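You operate a simulated robot arm through the tools that you are given. There is no shell and no other tool.

You are at the controls of a simulated robot arm. One attempt, no reset.

TASK
Take both straps off the net and put it on the top pallet.
Fine: ease both first and leave the teal levers free; buckles back beside their ratchets.
Where things are to end (x, y in the base frame): orange buckle within 40 mm of [840, 620]; yellow buckle within 40 mm of [700, 480]; blue folded net within 60 mm of [230, 1130].

Only the result counts: the job must be done as asked and must still hold three seconds after the hand-in. Knocking over, shifting, dropping, spilling or breaking anything else fails it.

THE ROBOT
A 7-joint arm with a two-finger parallel gripper, fixed in place. Base frame: the origin is on the floor under the middle of its stand, x ahead of it, y to its left, z up. Readings come in mm, degrees, newtons and seconds.
It reaches about 1524 mm from its shoulder. Its first joint turns from -149.0 to 149.0 degrees. Payload 3.5 kg.
The tool frame sits at the grasp point between the pads (the TCP): z along the fingers, y along the line on which they close. The tips reach 23 mm beyond it. The gripper opens to 94 mm. The fingers are 38 mm wide and 10 mm thick; the gripper's body (54 by 96 mm) begins 39 mm behind the TCP.
Orientation is told as [roll, pitch, yaw] about the base's x, y, z axes, in that order, counted from this pose: with the fingers straight down and closing along the base's y, the tool's x points along the base's -x, its y along +y and its z along -z.

THE INTERFACE
- The arm moves only by the tool drive_tool. Its argument "moves" is text: rows parted by semicolons, each of 7 numbers parted by spaces: the shift along the tool's x, y, z in mm, then the turn, a rotation vector about the tool's x, y, z in degrees, then the opening in per cent of the stroke, from 0 (shut) to 100 (fully open). In form: dx dy dz ax ay az grip; .... A call has 1 to 20 rows; each row shifts and turns the commanded pose from where the row before left it, along the tool's axes as they then stand. Rows are played at 5 a second. More than 50 mm and 8.6 degrees between two rows, or a gripper value outside its range, and nothing of the call is played. Where a pose cannot be reached the arm comes as near as it can. A force on the tool above 40 N (or 10 N above the force at the start of the call, whichever is more), or a blocked arm, ends the call early, and 0.2 s more pass. The fingers move at their own pace (about 153 mm/s each) and stop on an object; they squeeze with about 25 N. The grip force told is the motor's: it shows also when the fingers shut on nothing. Time passes only in rows, and 0.2 s behind the last, so rows that do not move let the fingers close. The reply holds the time, the measured pose of the TCP, the force on the tool along the base axes, the opening and the grip force, in the units named above and with some noise, with the torque about the TCP (base axes, N m) and any sound that the robot's microphone picked up.
- Cameras (640 x 400 px; columns grow to the right, rows downward): "scene" is fixed at [221.6, 638.8, 1560.4]; the picture's right is [-0.19, -0.98, 0.00], its down [-0.67, 0.13, -0.73] and it looks along [0.72, -0.14, -0.68] (base axes); focal length 214 px, centre (320, 200). "wrist" rides on the gripper at [86, 16, -74] in the tool frame; the picture's right is [-0.18, 0.98, 0.00], its down [-0.58, -0.11, -0.81] and it looks along [-0.79, -0.15, 0.59] (tool axes); focal length 243 px, centre (320, 200). There is no depth. A picture from a camera that has moved, and an enlarged one, comes with that camera's place and axes in the base frame and with its lens. The place of the scene camera against the robot may be out by one fixed shift of up to 18 mm in any direction.
- snapshot(camera): a new picture of that camera. No time passes.
- zoom(camera, box): a new picture of the part [left, top, right, bottom] of that camera's present view, enlarged. No time passes.
- sign_off(): hands the job in; it is judged then, once.

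Nothing tells you positions but the pictures and the camera data. Unless the task says otherwise, let go and move clear before handing in.

The tools are called after "Emit:" by a JSON object that holds its "api" and its "payload". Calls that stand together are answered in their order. drive_tool: Moves the arm, as the interface text tells. Its arguments: {"type":"object","properties":{"moves":{"type":"string"}},"required":["moves"]} The other tools are called the same way: snapshot (camera) takes a picture; zoom (camera, box) takes an enlarged picture of a part of a camera's view; sign_off () hands the job in.

At the start:

```text
time_s: 0.0
ee_pos: [1009.6, 429.1, 1174.7]
tcp_rot: [0.0, -0.1, 0.0]
force: [-0.2, 0.1, 0.8]
torque: [-0.03, 0.02, -0.01]
opening: 94.0
finger_force: 0.1
```

scene: 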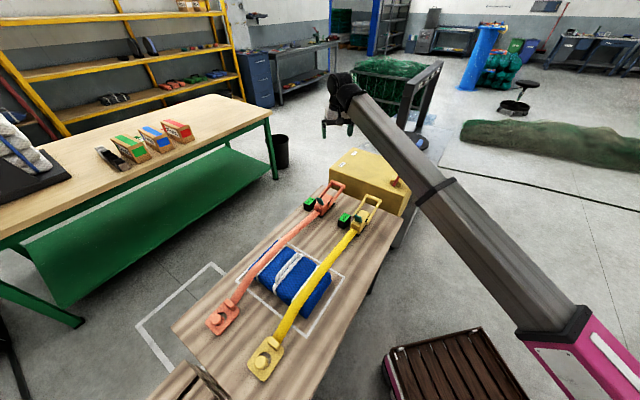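
wrist: 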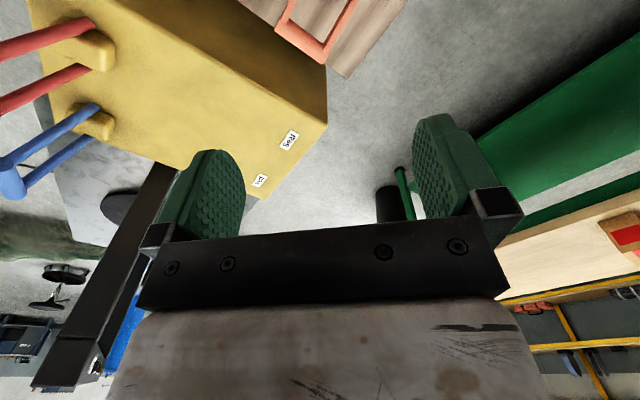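

I see a wooden table with a blue folded net under two straps (orange and yellow), each with a ratchet at the far end and a buckle at the near end. I'll look closer before moving anything.

Emit:
{"api": "zoom", "payload": {"camera": "scene", "box": [280, 160, 420, 250]}}

Emit:
{"api": "zoom", "payload": {"camera": "scene", "box": [180, 230, 360, 390]}}

Emit:
{"api": "zoom", "payload": {"camera": "scene", "box": [0, 100, 220, 240]}}

Emit:
{"api": "zoom", "payload": {"camera": "scene", "box": [100, 260, 500, 400]}}

```text
4.44 times, centred on (350, 205) of scene
camera zoom: at [221.6, 638.8, 1560.4], right [-0.19, -0.98, 0.0], down [-0.67, 0.13, -0.73], along [0.72, -0.14, -0.68], focal length 953 px, centre (187, 178)
```

zoom: 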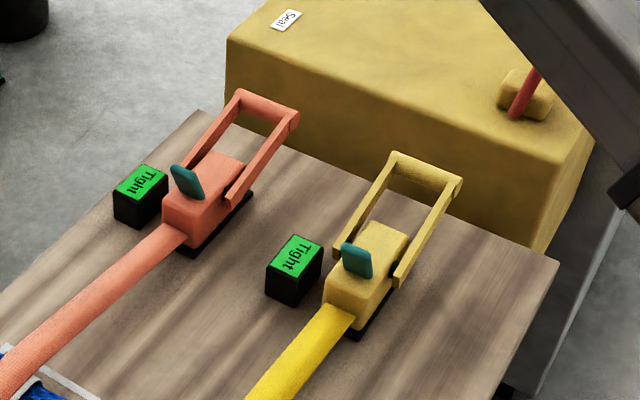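

```text
2.50 times, centred on (270, 310) of scene
camera zoom: at [221.6, 638.8, 1560.4], right [-0.19, -0.98, 0.0], down [-0.67, 0.13, -0.73], along [0.72, -0.14, -0.68], focal length 536 px, centre (445, -75)
```

zoom: 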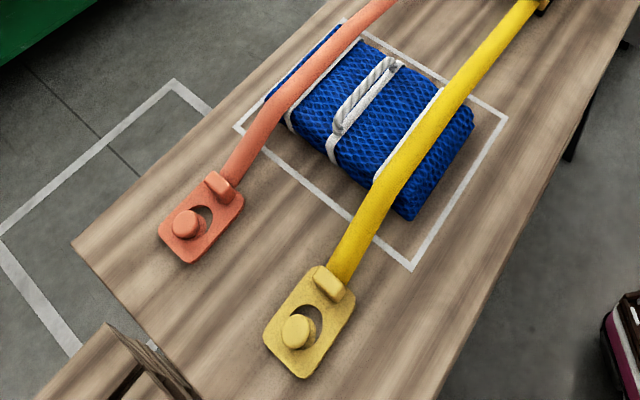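

```text
2.86 times, centred on (110, 170) of scene
camera zoom: at [221.6, 638.8, 1560.4], right [-0.19, -0.98, 0.0], down [-0.67, 0.13, -0.73], along [0.72, -0.14, -0.68], focal length 613 px, centre (920, 286)
```

zoom: 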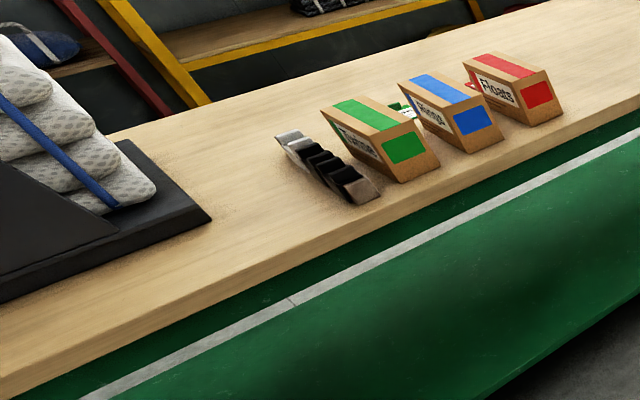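

```text
1.60 times, centred on (300, 330) of scene
camera zoom: at [221.6, 638.8, 1560.4], right [-0.19, -0.98, 0.0], down [-0.67, 0.13, -0.73], along [0.72, -0.14, -0.68], focal length 343 px, centre (352, -8)
```

zoom: 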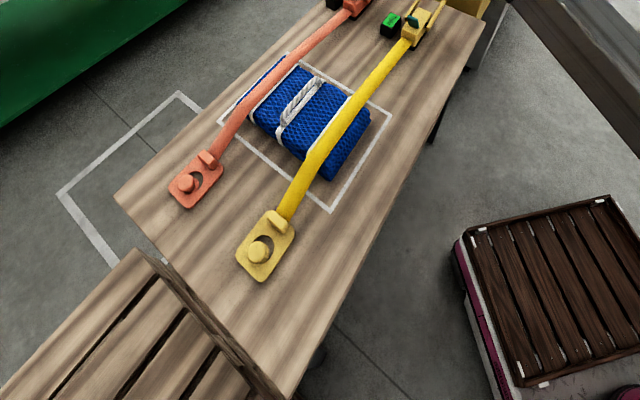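

I see each ratchet has a handle frame, a small teal lever and a "Tight" indicator next to it; the near ends are keyhole buckles hooked on mushroom pegs. I need depth, so I'll draw the hand back at this height and look with the wrist camera.

Emit:
{"api": "drive_tool", "payload": {"moves": "48 0 0 0 0 0 100; 48 0 0 0 0 0 100; 48 0 0 0 0 0 100; 48 0 0 0 0 0 100; 48 0 0 0 0 0 100; 48 0 0 0 0 0 100; 48 0 0 0 0 0 100; 48 0 0 0 0 0 100; 48 0 0 0 0 0 100"}}

Emit:
{"api": "snapshot", "payload": {"camera": "wrist"}}

Emit:
{"api": "snapshot", "payload": {"camera": "scene"}}

```text
time_s: 2.0
ee_pos: [592.7, 438.9, 1136.5]
tcp_rot: [0.7, -1.2, -0.2]
force: [-0.1, -0.3, -0.1]
torque: [-0.04, 0.01, -0.01]
opening: 94.2
finger_force: 0.1
out of reach, approached as far as the arm can: row 7, 8, 9
```

```text
taken
camera wrist: at [504.5, 454.0, 1211.3], right [0.19, 0.98, 0.02], down [0.57, -0.12, 0.82], along [0.8, -0.14, -0.58], focal length 243 px, centre (320, 200)
```

wrist: 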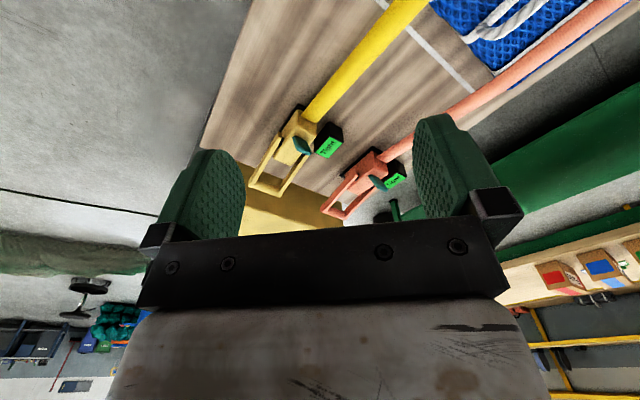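

```text
taken
```

scene: 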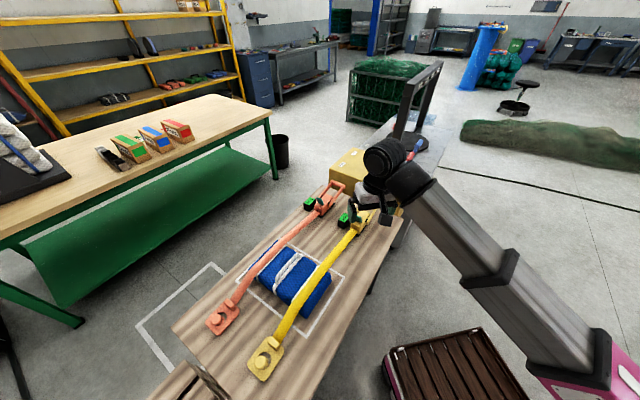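

The wrist view shows both ratchets, the "Tight" indicators and their teal levers. I'll zoom on these for detail.

Emit:
{"api": "zoom", "payload": {"camera": "wrist", "box": [230, 80, 430, 220]}}

Emit:
{"api": "zoom", "payload": {"camera": "scene", "box": [120, 340, 320, 400]}}

Emit:
{"api": "zoom", "payload": {"camera": "scene", "box": [330, 90, 460, 200]}}

```text
2.86 times, centred on (330, 150) of wrist
camera zoom: at [504.5, 454.0, 1211.3], right [0.19, 0.98, 0.02], down [0.57, -0.12, 0.82], along [0.8, -0.14, -0.58], focal length 693 px, centre (291, 343)
```

zoom: 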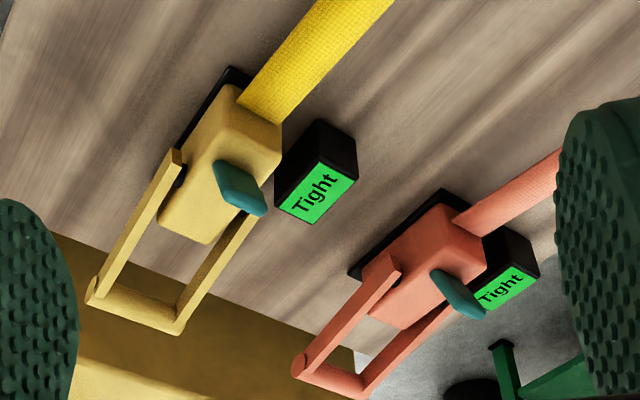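

```text
3.20 times, centred on (220, 370) of scene
camera zoom: at [221.6, 638.8, 1560.4], right [-0.19, -0.98, 0.0], down [-0.67, 0.13, -0.73], along [0.72, -0.14, -0.68], focal length 686 px, centre (640, -344)
```

zoom: 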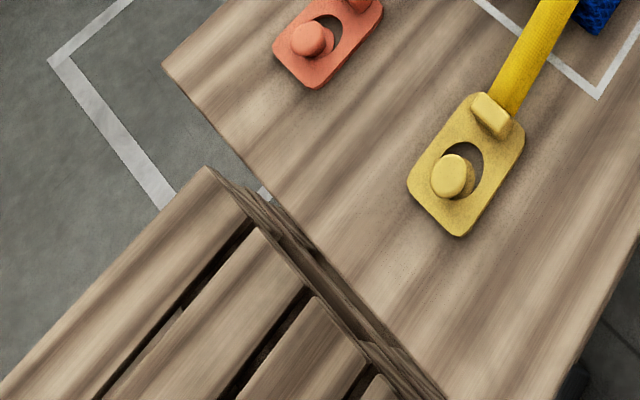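

```text
3.64 times, centred on (395, 145) of scene
camera zoom: at [221.6, 638.8, 1560.4], right [-0.19, -0.98, 0.0], down [-0.67, 0.13, -0.73], along [0.72, -0.14, -0.68], focal length 780 px, centre (47, 400)
```

zoom: 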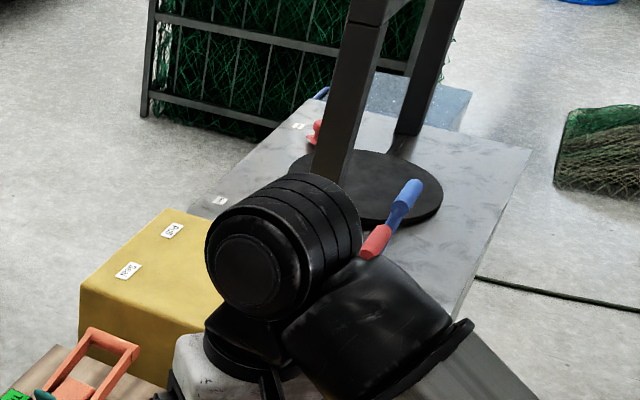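

Both levers and indicators are clear in the zoom. I'll shift the hand left (+y) for a second wrist view to triangulate the ratchets.

Emit:
{"api": "drive_tool", "payload": {"moves": "-20 40 0 0 0 0 100; -20 40 0 0 0 0 100; -20 40 0 0 0 0 100; -10 40 0 0 0 0 100; 0 40 0 0 0 0 100; 0 0 0 0 0 0 100"}}

Emit:
{"api": "snapshot", "payload": {"camera": "wrist"}}

Emit:
{"api": "zoom", "payload": {"camera": "wrist", "box": [180, 60, 380, 200]}}

```text
time_s: 3.4
ee_pos: [663.6, 641.5, 1135.7]
tcp_rot: [0.1, 0.0, -0.1]
force: [-1.3, -0.6, -0.9]
torque: [-0.01, 0.05, 0.01]
opening: 94.1
finger_force: 0.1
```

```text
taken
camera wrist: at [575.7, 657.2, 1211.3], right [0.19, 0.98, 0.0], down [0.58, -0.11, 0.81], along [0.79, -0.15, -0.59], focal length 243 px, centre (320, 200)
```

wrist: 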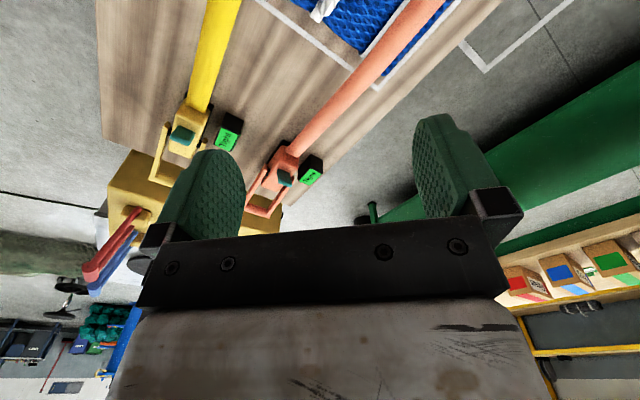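

```text
2.86 times, centred on (280, 130) of wrist
camera zoom: at [575.7, 657.2, 1211.3], right [0.19, 0.98, 0.0], down [0.58, -0.11, 0.81], along [0.79, -0.15, -0.59], focal length 693 px, centre (434, 400)
```

zoom: 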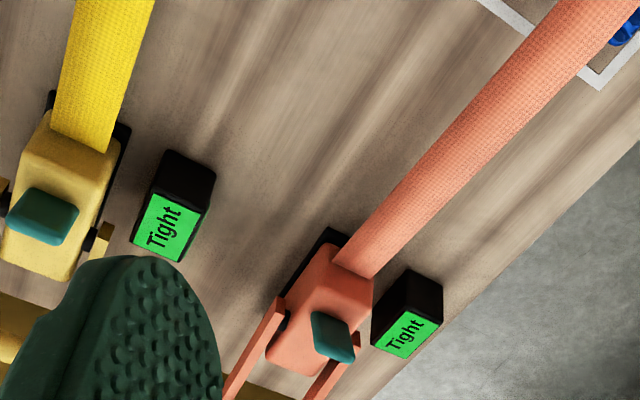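

I place the indicator boxes at about (998, 555) and (848, 415), with the table a bit below z = 820. Next I'll move nearer to the orange ratchet with the hand turned along the straps to study the lever and handle.

Emit:
{"api": "drive_tool", "payload": {"moves": "-42 -7.5 13.3 0 0 0 100; -42 -7.5 13.3 0 0 0 100; -42 -7.5 13.3 0 0 0 100; -42 -7.5 13.3 0 0 0 100; -42 -7.5 13.3 0 0 0 100; -42 -7.5 13.3 0 0 0 100; 0 0 0 0 0 8 100; 0 0 0 0 0 8 100; 0 0 0 0 0 8 100; 0 0 0 0 0 8 100; 0 0 0 0 0 8 100; 0 0 0 0 0 0 100"}}

Emit:
{"api": "snapshot", "payload": {"camera": "wrist"}}

Emit:
{"api": "snapshot", "payload": {"camera": "scene"}}

```text
time_s: 6.0
ee_pos: [914.5, 595.0, 1058.5]
tcp_rot: [0.0, 0.2, -40.2]
force: [0.3, -0.4, 0.1]
torque: [0.02, 0.0, 0.03]
opening: 94.3
finger_force: 0.0
```

```text
taken
camera wrist: at [859.0, 662.5, 1133.5], right [0.77, 0.63, 0.0], down [0.37, -0.46, 0.81], along [0.51, -0.62, -0.59], focal length 243 px, centre (320, 200)
```

wrist: 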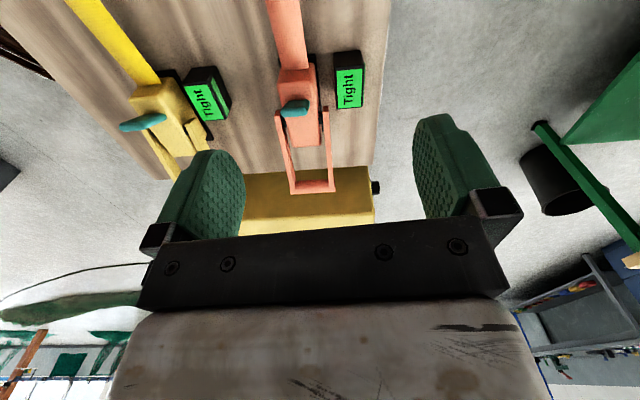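

```text
taken
```

scene: 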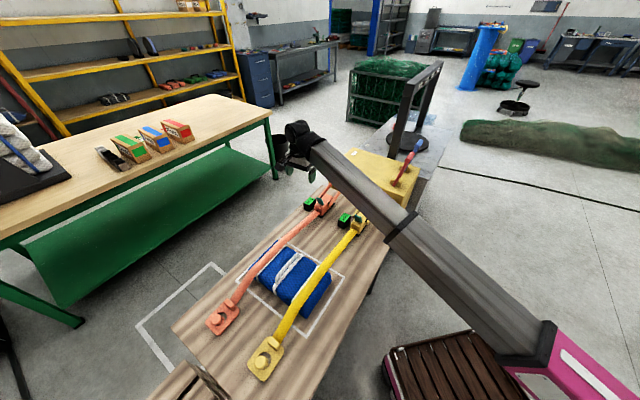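

Emit:
{"api": "zoom", "payload": {"camera": "wrist", "box": [230, 20, 390, 220]}}

Emit:
{"api": "zoom", "payload": {"camera": "wrist", "box": [90, 40, 260, 170]}}

```text
2.00 times, centred on (310, 120) of wrist
camera zoom: at [859.0, 662.5, 1133.5], right [0.77, 0.63, 0.0], down [0.37, -0.46, 0.81], along [0.51, -0.62, -0.59], focal length 485 px, centre (340, 360)
```

zoom: 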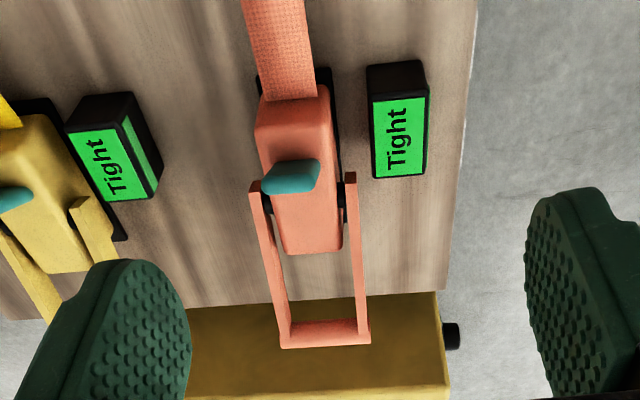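

```text
3.08 times, centred on (175, 105) of wrist
camera zoom: at [859.0, 662.5, 1133.5], right [0.77, 0.63, 0.0], down [0.37, -0.46, 0.81], along [0.51, -0.62, -0.59], focal length 746 px, centre (766, 492)
```

zoom: 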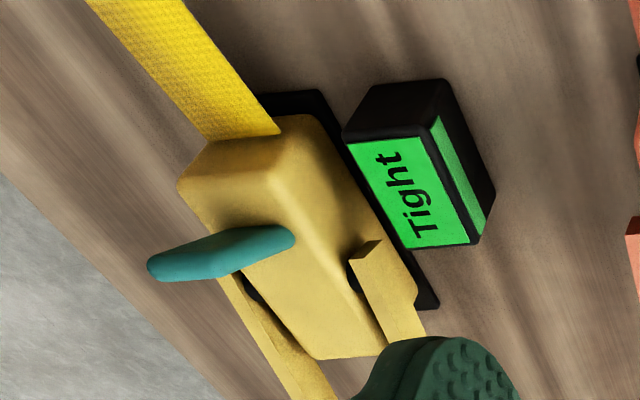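

I locate the orange ratchet around (968, 492) and the yellow one around (825, 360), with the straps running at about -45°. I'll turn to -45° and come down for a close look at the orange lever and handle.

Emit:
{"api": "drive_tool", "payload": {"moves": "0 0 0 0 0 5 100; -16 -12 33 0 0 0 100; -16 -12 33 0 0 0 100; -16 -12 33 0 0 0 100; 0 0 0 0 0 0 100"}}

Emit:
{"api": "snapshot", "payload": {"camera": "wrist"}}

Emit:
{"api": "zoom", "payload": {"camera": "wrist", "box": [230, 20, 420, 230]}}

```text
time_s: 7.2
ee_pos: [923.4, 535.7, 960.0]
tcp_rot: [0.0, 0.1, -45.0]
force: [-0.3, -0.4, 0.5]
torque: [0.01, -0.01, -0.02]
opening: 94.0
finger_force: 0.0
```

```text
taken
camera wrist: at [873.5, 607.6, 1035.7], right [0.83, 0.56, 0.0], down [0.33, -0.49, 0.81], along [0.46, -0.67, -0.59], focal length 243 px, centre (320, 200)
```

wrist: 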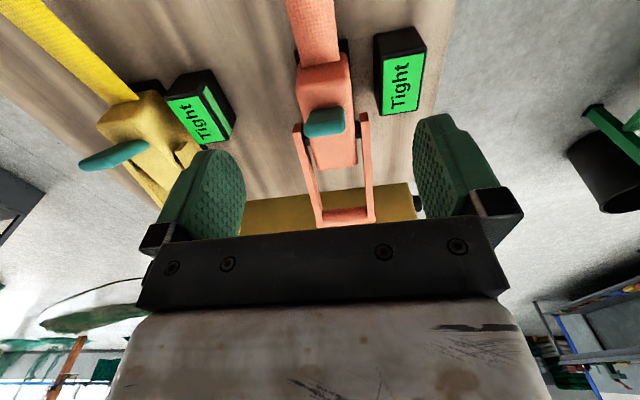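

```text
1.90 times, centred on (325, 125) of wrist
camera zoom: at [873.5, 607.6, 1035.7], right [0.83, 0.56, 0.0], down [0.33, -0.49, 0.81], along [0.46, -0.67, -0.59], focal length 462 px, centre (310, 343)
```

zoom: 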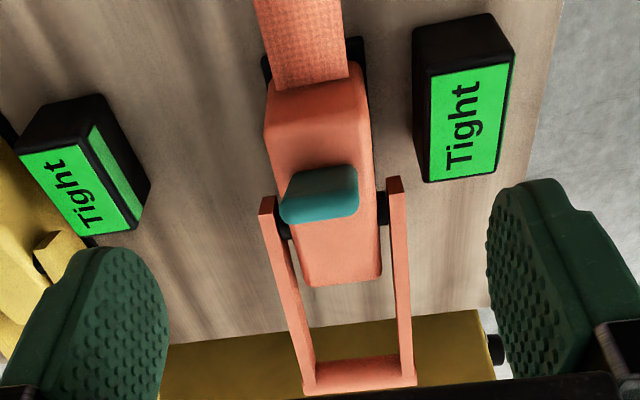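

The teal lever appears to be a plate standing on the ratchet body and leaning toward the strap; the handle end sits around (1071, 385, 860). I'll turn to a side view to confirm the lever's lean and hinge before touching anything.

Emit:
{"api": "drive_tool", "payload": {"moves": "0 0 -30 0 0 8 100; 0 0 0 0 0 8 100; 0 0 0 0 0 8 100; 0 0 0 0 0 8 100; 0 0 0 0 0 8 100; 0 0 0 0 0 8 100; 0 0 0 0 0 8 100; 0 0 0 0 0 8 100; 0 0 0 0 0 8 100; 0 0 0 0 0 7 100; 16 35 0 0 0 0 100; 16 35 0 0 0 0 100; 0 0 0 0 0 0 100"}}

Emit:
{"api": "snapshot", "payload": {"camera": "wrist"}}

Emit:
{"api": "zoom", "payload": {"camera": "wrist", "box": [230, 20, 420, 230]}}

```text
time_s: 10.0
ee_pos: [998.9, 523.3, 990.2]
tcp_rot: [0.1, 0.0, -124.1]
force: [0.6, 0.2, 0.7]
torque: [-0.03, -0.02, 0.02]
opening: 94.0
finger_force: 0.1
```

```text
taken
camera wrist: at [1060.1, 584.9, 1065.3], right [0.71, -0.7, 0.0], down [-0.42, -0.42, 0.81], along [-0.57, -0.57, -0.59], focal length 243 px, centre (320, 200)
```

wrist: 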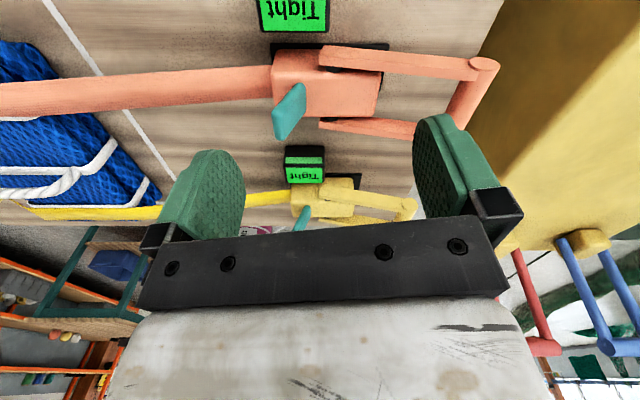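

```text
1.90 times, centred on (325, 125) of wrist
camera zoom: at [1060.1, 584.9, 1065.3], right [0.71, -0.7, 0.0], down [-0.42, -0.42, 0.81], along [-0.57, -0.57, -0.59], focal length 462 px, centre (310, 343)
```

zoom: 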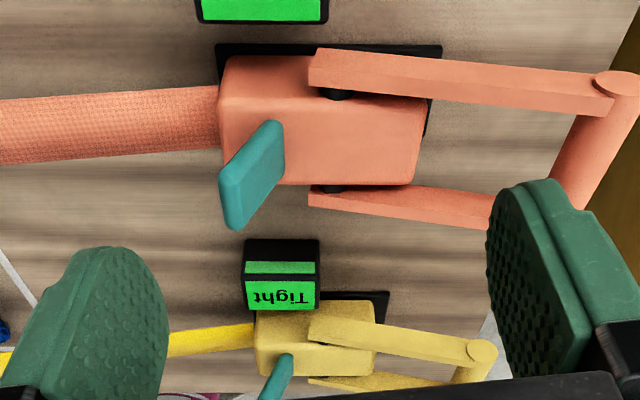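

From the side the teal lever is a plate about 45 mm tall, rooted near (961, 508, 848) and leaning about 26° toward the strap, with its tip near (941, 517, 891). I'll line up over it with fingers partly open to straddle it, then check before descending.

Emit:
{"api": "drive_tool", "payload": {"moves": "0 0 0 0 0 6 100; 0 0 0 0 0 5 45; -20 -14 0 0 0 0 45; -20 -14 0 0 0 0 45; 0 0 20 0 0 0 45; 0 0 20 0 0 0 45; 0 0 0 0 0 0 45"}}

Emit:
{"api": "snapshot", "payload": {"camera": "wrist"}}

```text
time_s: 11.6
ee_pos: [950.5, 514.7, 949.4]
tcp_rot: [0.1, 0.0, -135.1]
force: [-0.3, -0.4, -1.1]
torque: [0.02, -0.01, 0.05]
opening: 42.3
finger_force: 0.0
```

```text
taken
camera wrist: at [1022.9, 563.5, 1023.8], right [0.56, -0.83, 0.0], down [-0.49, -0.33, 0.81], along [-0.67, -0.45, -0.59], focal length 243 px, centre (320, 200)
```

wrist: 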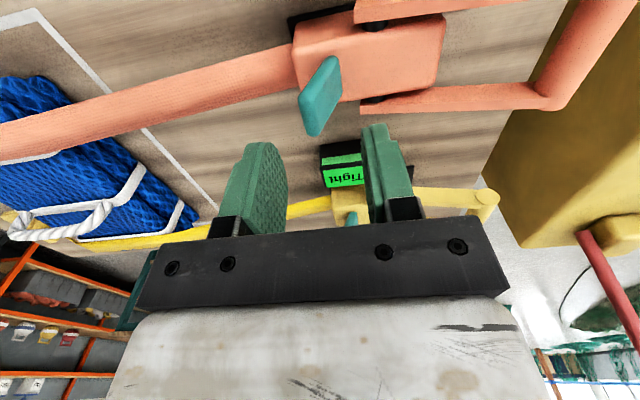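

The fingers straddle the lever as seen from above. I'll descend so the tips reach about z = 870, around the lever.

Emit:
{"api": "drive_tool", "payload": {"moves": "-3 0 20 0 0 0 45; -3 0 20 0 0 0 45; 0 0 14 0 0 0 45; 0 0 0 0 0 0 45"}}

Emit:
{"api": "snapshot", "payload": {"camera": "wrist"}}

Emit:
{"api": "zoom", "payload": {"camera": "scene", "box": [260, 150, 400, 250]}}

```text
time_s: 12.6
ee_pos: [946.4, 509.2, 896.5]
tcp_rot: [0.1, -0.1, -135.0]
force: [0.0, 0.4, -0.1]
torque: [0.01, 0.01, 0.01]
opening: 42.2
finger_force: 0.0
```

```text
taken
camera wrist: at [1018.6, 559.6, 971.1], right [0.56, -0.83, 0.0], down [-0.49, -0.33, 0.81], along [-0.67, -0.45, -0.59], focal length 243 px, centre (320, 200)
```

wrist: 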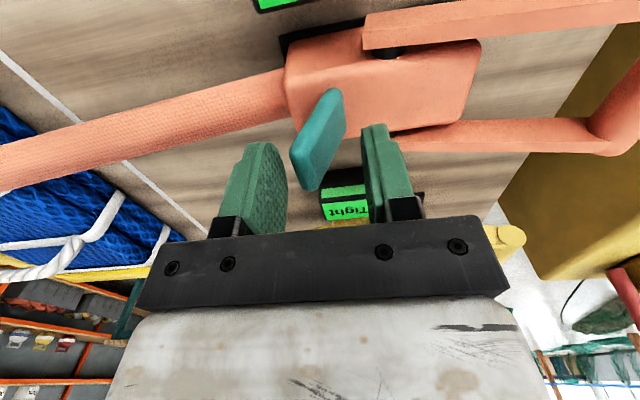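

```text
4.00 times, centred on (330, 200) of scene
camera zoom: at [221.6, 638.8, 1560.4], right [-0.19, -0.98, 0.0], down [-0.67, 0.13, -0.73], along [0.72, -0.14, -0.68], focal length 858 px, centre (280, 200)
```

zoom: 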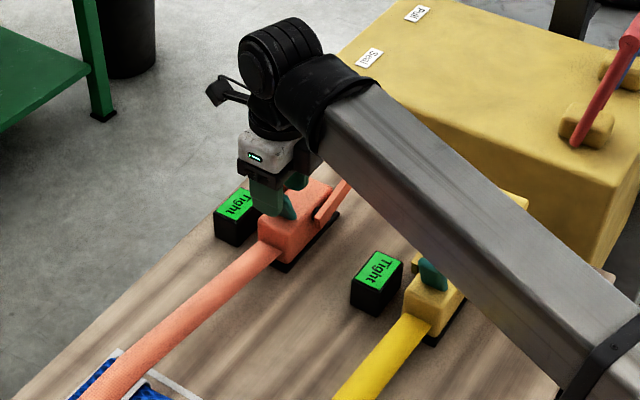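

The fingers are around the orange lever with clearance on both sides. I'll test it gently by nudging toward the handle side first, watching the force.

Emit:
{"api": "drive_tool", "payload": {"moves": "0 4 0 0 0 0 45; 0 4 0 0 0 0 45; 0 3 0 0 0 0 45; 0 2 0 0 0 0 45"}}

Emit:
{"api": "zoom", "payload": {"camera": "wrist", "box": [220, 0, 420, 230]}}

```text
time_s: 13.6
ee_pos: [955.1, 500.1, 896.3]
tcp_rot: [0.1, 0.0, -135.0]
force: [0.0, 0.2, -0.5]
torque: [-0.01, 0.02, 0.03]
opening: 42.3
finger_force: 0.6
```

```text
1.74 times, centred on (320, 115) of wrist
camera zoom: at [1028.0, 549.8, 971.0], right [0.56, -0.83, 0.0], down [-0.49, -0.33, 0.81], along [-0.67, -0.46, -0.59], focal length 422 px, centre (320, 348)
```

zoom: 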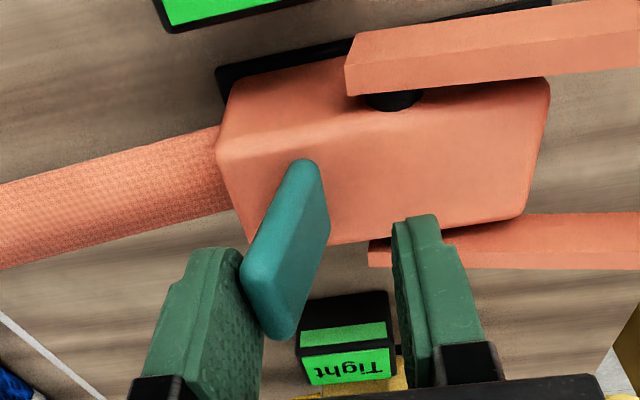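

The near finger is just at the lever's near face with no force yet. I'll continue a few millimetres.

Emit:
{"api": "drive_tool", "payload": {"moves": "0 2 0 0 0 0 45; 0 2 0 0 0 0 45; 0 2 0 0 0 0 45"}}

Emit:
{"api": "zoom", "payload": {"camera": "wrist", "box": [220, 0, 420, 230]}}

```text
time_s: 14.4
ee_pos: [960.6, 497.1, 894.4]
tcp_rot: [0.1, 0.0, -135.0]
force: [-0.6, 1.0, -0.6]
torque: [-0.03, -0.02, 0.0]
opening: 42.3
finger_force: 0.0
```

```text
1.74 times, centred on (320, 115) of wrist
camera zoom: at [1032.2, 545.5, 970.9], right [0.56, -0.83, 0.0], down [-0.49, -0.33, 0.81], along [-0.67, -0.45, -0.59], focal length 422 px, centre (320, 348)
```

zoom: 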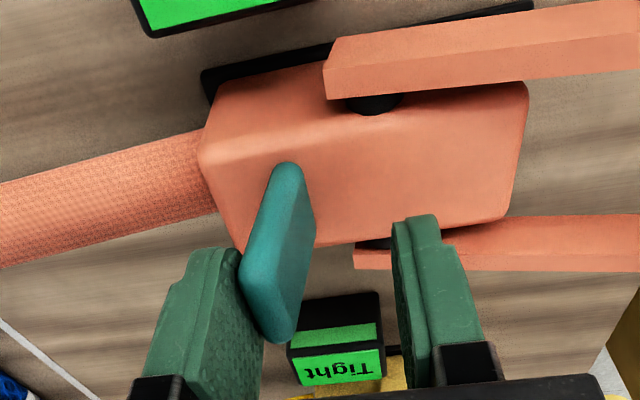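

The lever is moving easily with about 1 N — it hinges toward the handle. I'll keep swinging it and watch the indicator.

Emit:
{"api": "drive_tool", "payload": {"moves": "0 3 0 0 0 0 45; 0 3 0 0 0 0 45; 0 3 0 0 0 0 45; 0 3 0 0 0 0 45"}}

Emit:
{"api": "zoom", "payload": {"camera": "wrist", "box": [220, 0, 420, 230]}}

```text
time_s: 15.4
ee_pos: [968.8, 486.9, 895.2]
tcp_rot: [-0.1, 0.1, -135.0]
force: [-0.6, 0.1, -0.1]
torque: [-0.04, -0.03, -0.02]
opening: 42.3
finger_force: 0.0
```

```text
1.74 times, centred on (320, 115) of wrist
camera zoom: at [1041.8, 537.0, 970.9], right [0.56, -0.83, 0.0], down [-0.49, -0.33, 0.81], along [-0.67, -0.45, -0.59], focal length 422 px, centre (320, 348)
```

zoom: 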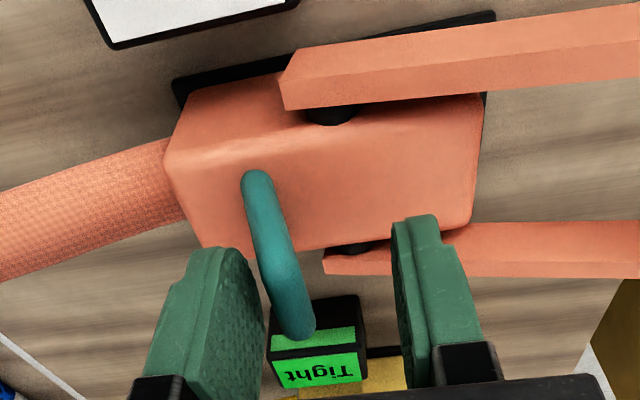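

The orange indicator just turned white. I'll read it before doing more.

Emit:
{"api": "snapshot", "payload": {"camera": "wrist"}}

Emit:
{"api": "zoom", "payload": {"camera": "scene", "box": [260, 150, 400, 250]}}

```text
taken
camera wrist: at [1041.8, 537.0, 970.9], right [0.56, -0.83, 0.0], down [-0.49, -0.33, 0.81], along [-0.67, -0.45, -0.59], focal length 243 px, centre (320, 200)
```

wrist: 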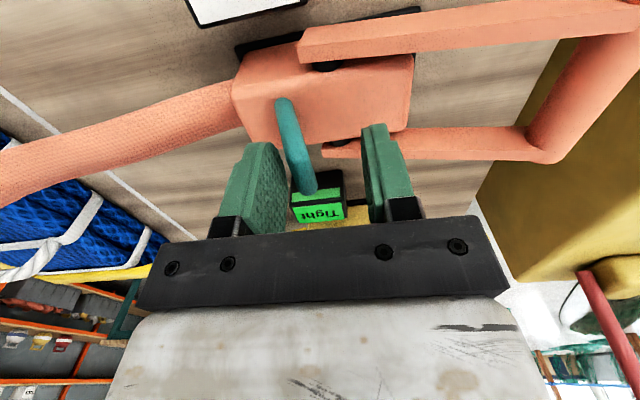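

```text
4.00 times, centred on (330, 200) of scene
camera zoom: at [221.6, 638.8, 1560.4], right [-0.19, -0.98, 0.0], down [-0.67, 0.13, -0.73], along [0.72, -0.14, -0.68], focal length 858 px, centre (280, 200)
```

zoom: 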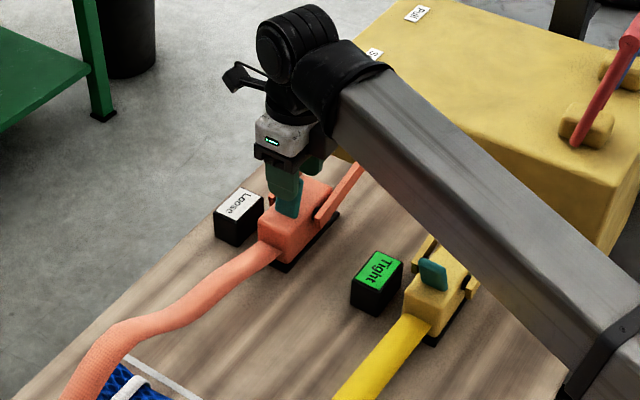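

It now reads "Loose" and the strap has gone slack. I'll back off slightly to see whether the lever springs back and whether it stays loose.

Emit:
{"api": "drive_tool", "payload": {"moves": "0 -3 0 0 0 0 45; 0 -3 0 0 0 0 45; 0 0 0 0 0 0 45"}}

Emit:
{"api": "zoom", "payload": {"camera": "wrist", "box": [220, 0, 420, 230]}}

Emit:
{"api": "zoom", "payload": {"camera": "scene", "box": [260, 150, 400, 250]}}

```text
time_s: 16.2
ee_pos: [963.7, 491.7, 895.7]
tcp_rot: [0.1, 0.0, -135.0]
force: [-0.2, 0.4, 0.1]
torque: [0.02, -0.01, -0.03]
opening: 42.2
finger_force: 0.1
```

```text
1.74 times, centred on (320, 115) of wrist
camera zoom: at [1036.6, 541.4, 971.3], right [0.56, -0.83, 0.0], down [-0.49, -0.33, 0.81], along [-0.67, -0.45, -0.59], focal length 422 px, centre (320, 348)
```

zoom: 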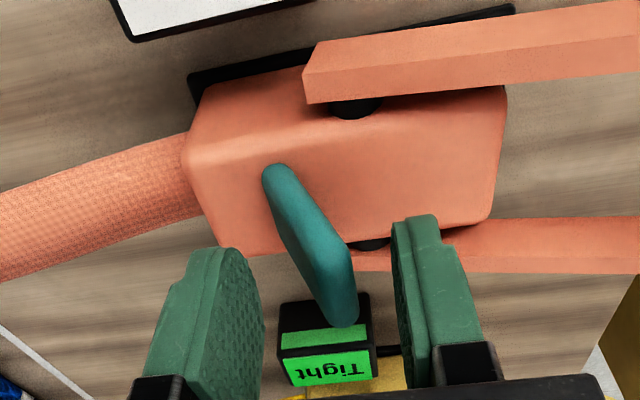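

```text
4.00 times, centred on (330, 200) of scene
camera zoom: at [221.6, 638.8, 1560.4], right [-0.19, -0.98, 0.0], down [-0.67, 0.13, -0.73], along [0.72, -0.14, -0.68], focal length 858 px, centre (280, 200)
```

zoom: 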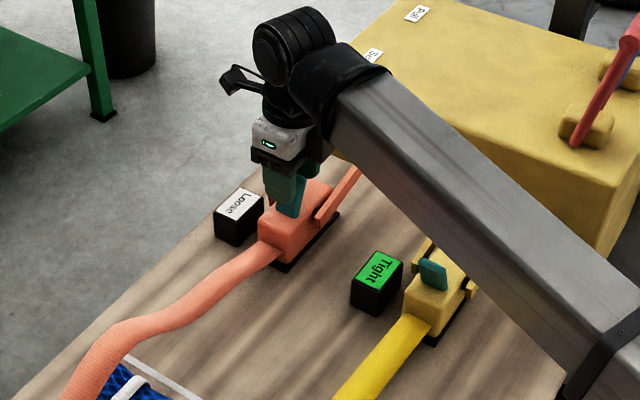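

The lever toggled over toward the handle and stays there, with the indicator holding at "Loose" — so that is the "free" position. I'll lift off and go to the yellow lever the same way.

Emit:
{"api": "drive_tool", "payload": {"moves": "0 0 -30 0 0 0 45; 0 0 -30 0 0 0 45; -40 -6 0 0 0 0 45; -40 -6 0 0 0 0 45; -40 -6 0 0 0 0 45; -40 -6 0 0 0 0 45; -40 -2 0 0 0 0 45; 0 0 0 0 0 0 45"}}

Emit:
{"api": "snapshot", "payload": {"camera": "wrist"}}

Emit:
{"api": "snapshot", "payload": {"camera": "scene"}}

```text
time_s: 18.0
ee_pos: [805.5, 369.1, 955.6]
tcp_rot: [0.0, 0.0, -135.0]
force: [0.2, -0.5, -0.2]
torque: [-0.04, -0.05, 0.01]
opening: 42.4
finger_force: 0.1
```

```text
taken
camera wrist: at [877.6, 417.0, 1032.3], right [0.56, -0.83, 0.0], down [-0.49, -0.33, 0.81], along [-0.67, -0.46, -0.59], focal length 243 px, centre (320, 200)
```

wrist: 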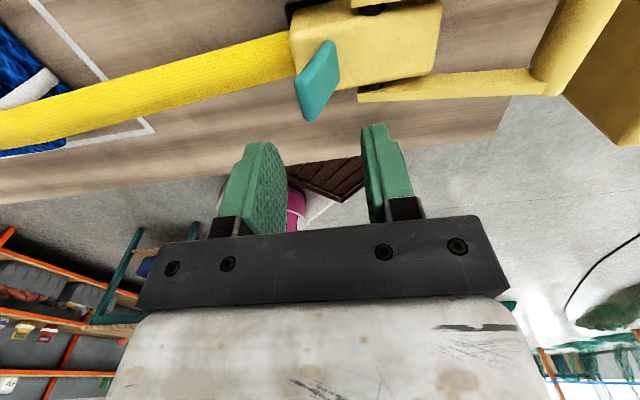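

```text
taken
```

scene: 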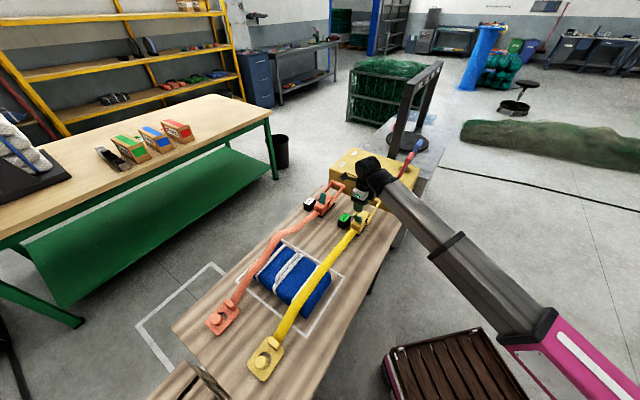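

The yellow lever sits the same way relative to the hand as the orange one did. I'll descend around it and check.

Emit:
{"api": "drive_tool", "payload": {"moves": "0 0 20 0 0 0 45; 0 0 20 0 0 0 45; 0 0 19 0 0 0 45; 0 0 0 0 0 0 45"}}

Emit:
{"api": "snapshot", "payload": {"camera": "wrist"}}

```text
time_s: 19.0
ee_pos: [804.6, 368.1, 896.4]
tcp_rot: [0.0, 0.0, -134.9]
force: [0.5, 0.5, 0.3]
torque: [-0.01, -0.01, 0.01]
opening: 42.3
finger_force: 0.0
```

```text
taken
camera wrist: at [876.6, 418.1, 971.9], right [0.56, -0.83, 0.0], down [-0.49, -0.33, 0.81], along [-0.67, -0.45, -0.59], focal length 243 px, centre (320, 200)
```

wrist: 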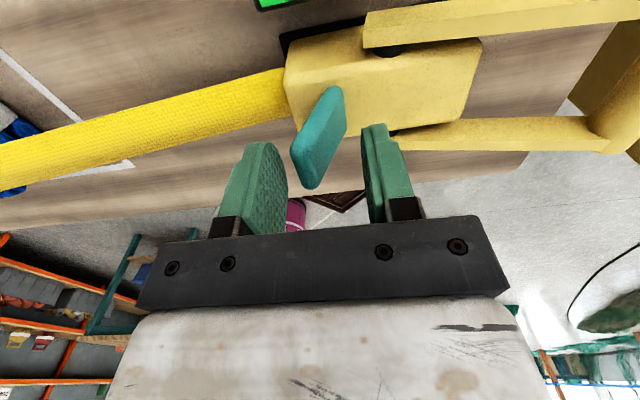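

The view matches the orange case before the push. I'll swing the yellow lever toward the handle by the same travel, then back off.

Emit:
{"api": "drive_tool", "payload": {"moves": "0 4 0 0 0 0 45; 0 4 0 0 0 0 45; 0 4 0 0 0 0 45; 0 3 0 0 0 0 45; 0 3 0 0 0 0 45; 0 3 0 0 0 0 45; 0 3 0 0 0 0 45; 0 3 0 0 0 0 45; 0 3 0 0 0 0 45; 0 2 0 0 0 0 45; 0 -3 0 0 0 0 45; 0 -4 0 0 0 0 45; 0 0 0 0 0 0 45"}}

Emit:
{"api": "snapshot", "payload": {"camera": "wrist"}}

Emit:
{"api": "zoom", "payload": {"camera": "scene", "box": [280, 160, 420, 250]}}

```text
time_s: 21.8
ee_pos: [822.7, 352.3, 895.8]
tcp_rot: [0.0, 0.0, -135.1]
force: [0.7, -0.2, 0.1]
torque: [-0.03, 0.0, 0.01]
opening: 42.3
finger_force: 0.1
```

```text
taken
camera wrist: at [894.3, 401.0, 971.7], right [0.56, -0.83, 0.0], down [-0.49, -0.33, 0.81], along [-0.67, -0.45, -0.59], focal length 243 px, centre (320, 200)
```

wrist: 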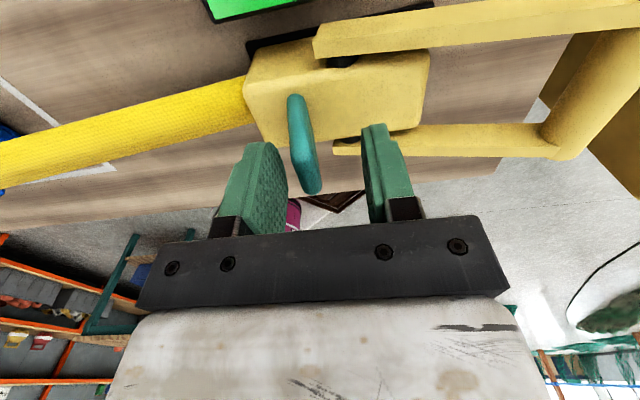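

```text
4.44 times, centred on (350, 205) of scene
camera zoom: at [221.6, 638.8, 1560.4], right [-0.19, -0.98, 0.0], down [-0.67, 0.13, -0.73], along [0.72, -0.14, -0.68], focal length 953 px, centre (187, 178)
```

zoom: 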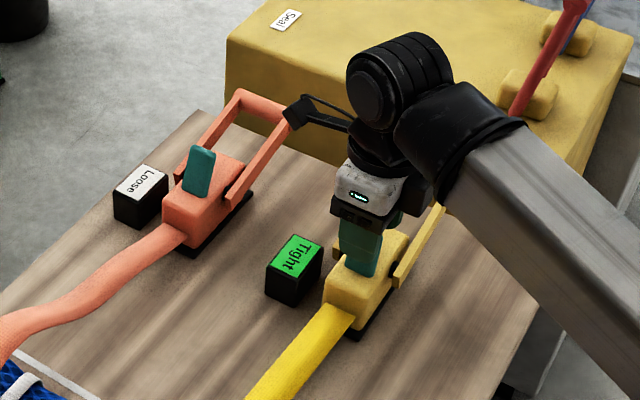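

Yellow still reads "Tight"; its lever stands roughly upright. I'll push it a bit further.

Emit:
{"api": "drive_tool", "payload": {"moves": "0 4 0 0 0 0 45; 0 4 0 0 0 0 45; 0 3 0 0 0 0 45; 0 3 0 0 0 0 45; 0 2 0 0 0 0 45; 0 0 0 0 0 0 45"}}

Emit:
{"api": "snapshot", "payload": {"camera": "wrist"}}

Emit:
{"api": "zoom", "payload": {"camera": "scene", "box": [280, 160, 420, 250]}}

```text
time_s: 23.2
ee_pos: [833.3, 340.2, 896.4]
tcp_rot: [0.0, -0.1, -135.1]
force: [-0.8, -0.2, 0.5]
torque: [0.0, 0.02, -0.01]
opening: 42.1
finger_force: 0.1
```

```text
taken
camera wrist: at [905.7, 389.7, 971.8], right [0.56, -0.83, 0.0], down [-0.49, -0.33, 0.81], along [-0.67, -0.45, -0.59], focal length 243 px, centre (320, 200)
```

wrist: 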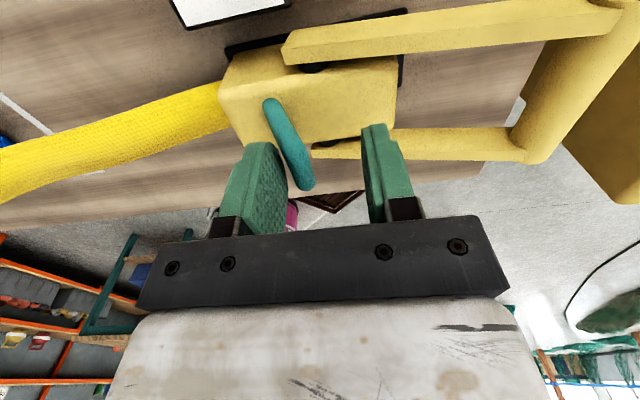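

```text
4.44 times, centred on (350, 205) of scene
camera zoom: at [221.6, 638.8, 1560.4], right [-0.19, -0.98, 0.0], down [-0.67, 0.13, -0.73], along [0.72, -0.14, -0.68], focal length 953 px, centre (187, 178)
```

zoom: 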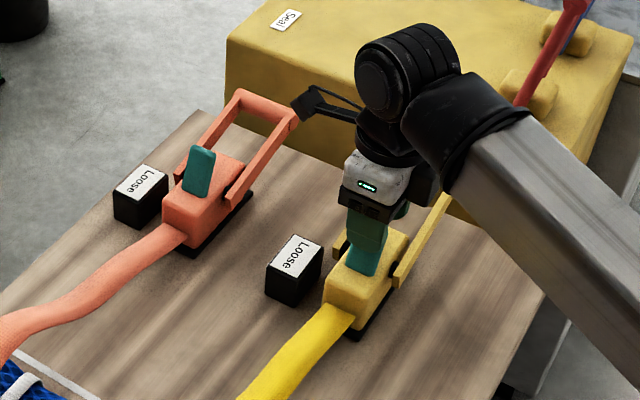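

Both indicators now read "Loose". I'll give the yellow lever a touch more so it settles fully over, then back off and check it stays.

Emit:
{"api": "drive_tool", "payload": {"moves": "0 3 0 0 0 0 45; 0 3 0 0 0 0 45; 0 -3 0 0 0 0 45; 0 -4 0 0 0 0 45; 0 0 0 0 0 0 45"}}

Emit:
{"api": "snapshot", "payload": {"camera": "wrist"}}

```text
time_s: 24.4
ee_pos: [833.8, 340.2, 895.6]
tcp_rot: [0.1, 0.2, -135.1]
force: [-0.1, -0.7, -0.8]
torque: [0.01, -0.02, 0.0]
opening: 42.3
finger_force: 0.2
```

```text
taken
camera wrist: at [906.0, 389.5, 971.4], right [0.56, -0.83, 0.0], down [-0.49, -0.33, 0.81], along [-0.67, -0.45, -0.59], focal length 243 px, centre (320, 200)
```

wrist: 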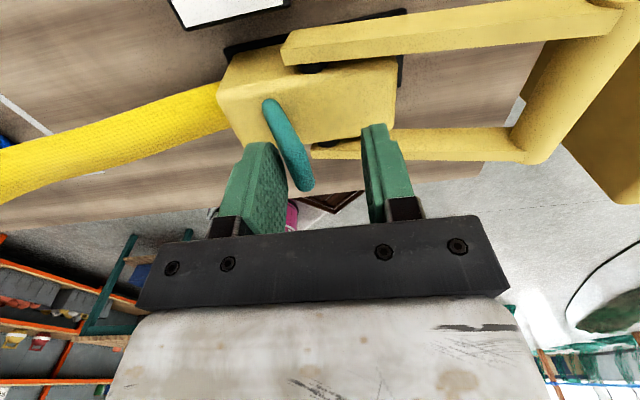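

Both lever tips now sit at the same place past upright (s ≈ 338), so both are free. I'll clear the yellow lever, rise, and travel toward the near end to inspect the buckles.

Emit:
{"api": "drive_tool", "payload": {"moves": "0 -5 0 0 0 0 45; 0 0 -30 0 0 0 45; 0 0 -40 0 0 0 45; 0 0 -40 0 0 0 45; 0 -48 0 0 0 0 45; 0 -48 0 0 0 0 45; 0 -48 0 0 0 0 45; 0 -48 0 0 0 0 45; 0 -48 0 0 0 0 45; 0 -48 0 0 0 0 45; 0 -48 0 0 0 0 45; 0 -48 0 0 0 0 45; 0 -48 0 0 0 0 45; 0 -48 0 0 0 0 45; 0 -48 0 0 0 0 45; 0 -48 0 0 0 0 45; 0 -48 0 0 0 0 45; 0 0 0 0 0 0 45"}}

Emit:
{"api": "snapshot", "payload": {"camera": "scene"}}

Emit:
{"api": "snapshot", "payload": {"camera": "wrist"}}

```text
time_s: 28.2
ee_pos: [521.6, 616.9, 1007.9]
tcp_rot: [0.9, -0.2, -125.9]
force: [1.4, 0.1, -0.1]
torque: [-0.03, -0.01, 0.03]
opening: 42.3
finger_force: 0.1
out of reach, approached as far as the arm can: row 10, 11, 12, 13, 14, 15, 16, 17
```

```text
taken
```

scene: 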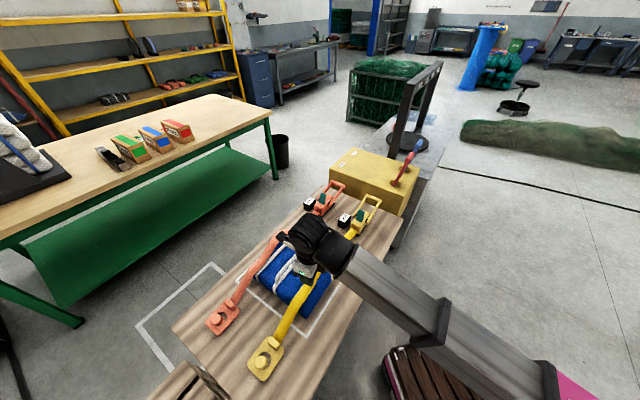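

```text
taken
camera wrist: at [584.0, 677.8, 1083.4], right [0.69, -0.73, 0.02], down [-0.44, -0.4, 0.81], along [-0.58, -0.56, -0.59], focal length 243 px, centre (320, 200)
```

wrist: 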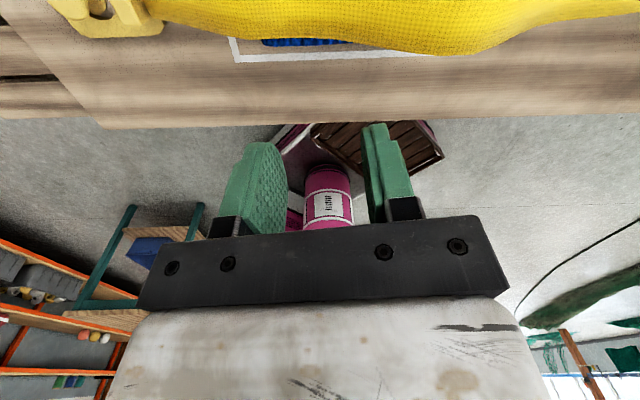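

The arm ran into a wrist limit at this yaw (not a collision). I'll unwind the yaw back to about -45° where the wrist has room and see where it settles.

Emit:
{"api": "drive_tool", "payload": {"moves": "0 0 0 0 0 -8 45; 0 0 0 0 0 -8 45; 0 0 0 0 0 -8 45; 0 0 0 0 0 -8 45; 0 0 0 0 0 -8 45; 0 0 0 0 0 -8 45; 0 0 0 0 0 -8 45; 0 0 0 0 0 -8 45; 0 0 0 0 0 -8 45; 0 0 0 0 0 -8 45; 0 0 0 0 0 -5 45; 0 0 0 0 0 0 45"}}

Emit:
{"api": "snapshot", "payload": {"camera": "wrist"}}

Emit:
{"api": "snapshot", "payload": {"camera": "scene"}}

```text
time_s: 30.8
ee_pos: [522.9, 619.3, 1007.2]
tcp_rot: [0.0, -0.7, -43.6]
force: [-0.3, -0.5, 0.0]
torque: [0.01, 0.03, 0.02]
opening: 42.1
finger_force: 0.0
```

```text
taken
camera wrist: at [470.3, 690.7, 1081.1], right [0.81, 0.59, 0.0], down [0.34, -0.47, 0.81], along [0.48, -0.66, -0.58], focal length 243 px, centre (320, 200)
```

wrist: 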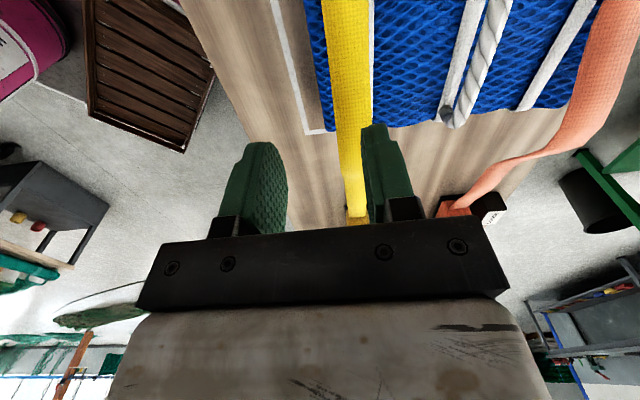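

```text
taken
```

scene: 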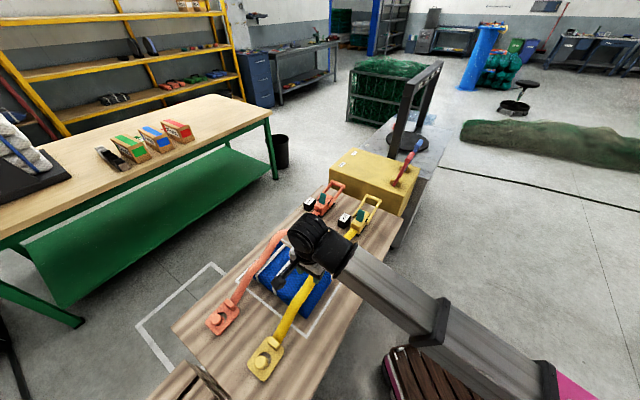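

The pose re-based to where the arm was. Now at about -44° yaw I'll move toward the near end of the table to look at the yellow buckle.

Emit:
{"api": "drive_tool", "payload": {"moves": "42 6.2 4.5 0 0 0 45; 42 6.2 4.5 0 0 0 45; 42 6.2 4.5 0 0 0 45; 42 6.2 4.5 0 0 0 45; 42 6.2 4.5 0 0 0 45; 42 6.2 4.5 0 0 1.4 45; 0 0 0 0 0 0 45"}}

Emit:
{"api": "snapshot", "payload": {"camera": "wrist"}}

Emit:
{"api": "snapshot", "payload": {"camera": "scene"}}

```text
time_s: 32.4
ee_pos: [368.4, 819.0, 978.5]
tcp_rot: [-0.1, -0.7, -45.1]
force: [-0.2, 0.3, -1.0]
torque: [0.01, -0.01, 0.02]
opening: 42.2
finger_force: 0.1
```

```text
taken
camera wrist: at [317.2, 893.0, 1051.7], right [0.83, 0.56, 0.0], down [0.33, -0.48, 0.81], along [0.46, -0.67, -0.58], focal length 243 px, centre (320, 200)
```

wrist: 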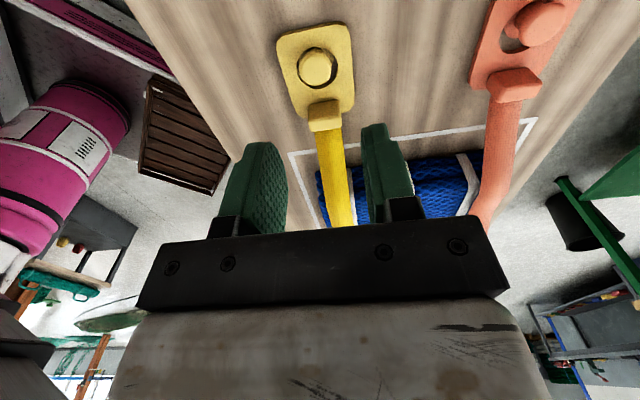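

```text
taken
```

scene: 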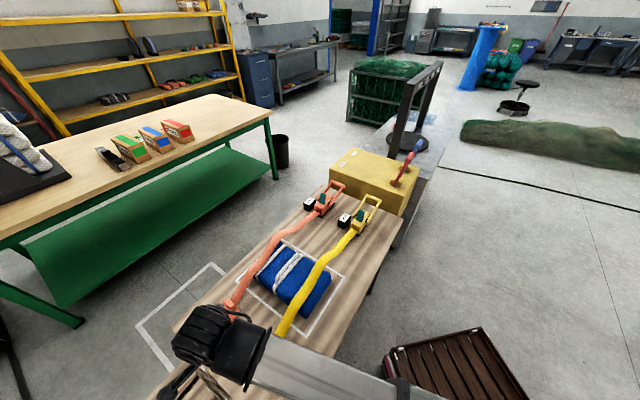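

I can see both buckles well: a keyhole plate on a round-headed peg with a raised tab at the strap end. I'll zoom for dimensions.

Emit:
{"api": "zoom", "payload": {"camera": "wrist", "box": [250, 0, 400, 140]}}

Emit:
{"api": "zoom", "payload": {"camera": "wrist", "box": [450, 0, 600, 140]}}

```text
2.86 times, centred on (325, 70) of wrist
camera zoom: at [317.2, 893.0, 1051.7], right [0.83, 0.56, 0.0], down [0.33, -0.48, 0.81], along [0.46, -0.67, -0.58], focal length 693 px, centre (306, 571)
```

zoom: 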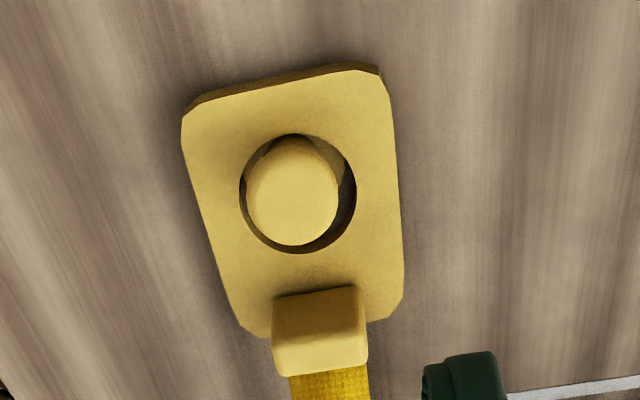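

```text
2.86 times, centred on (525, 70) of wrist
camera zoom: at [317.2, 893.0, 1051.7], right [0.83, 0.56, 0.0], down [0.33, -0.48, 0.81], along [0.46, -0.67, -0.58], focal length 693 px, centre (-266, 571)
```

zoom: 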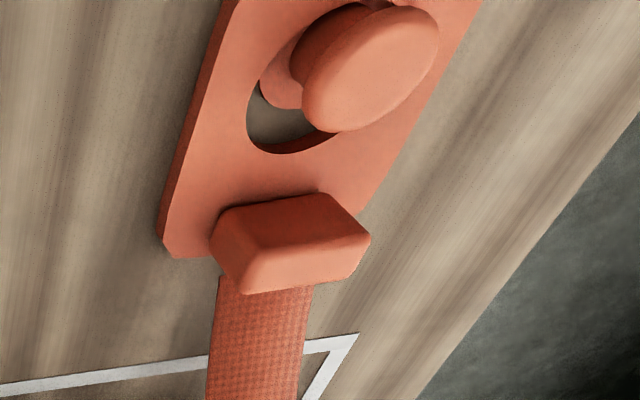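

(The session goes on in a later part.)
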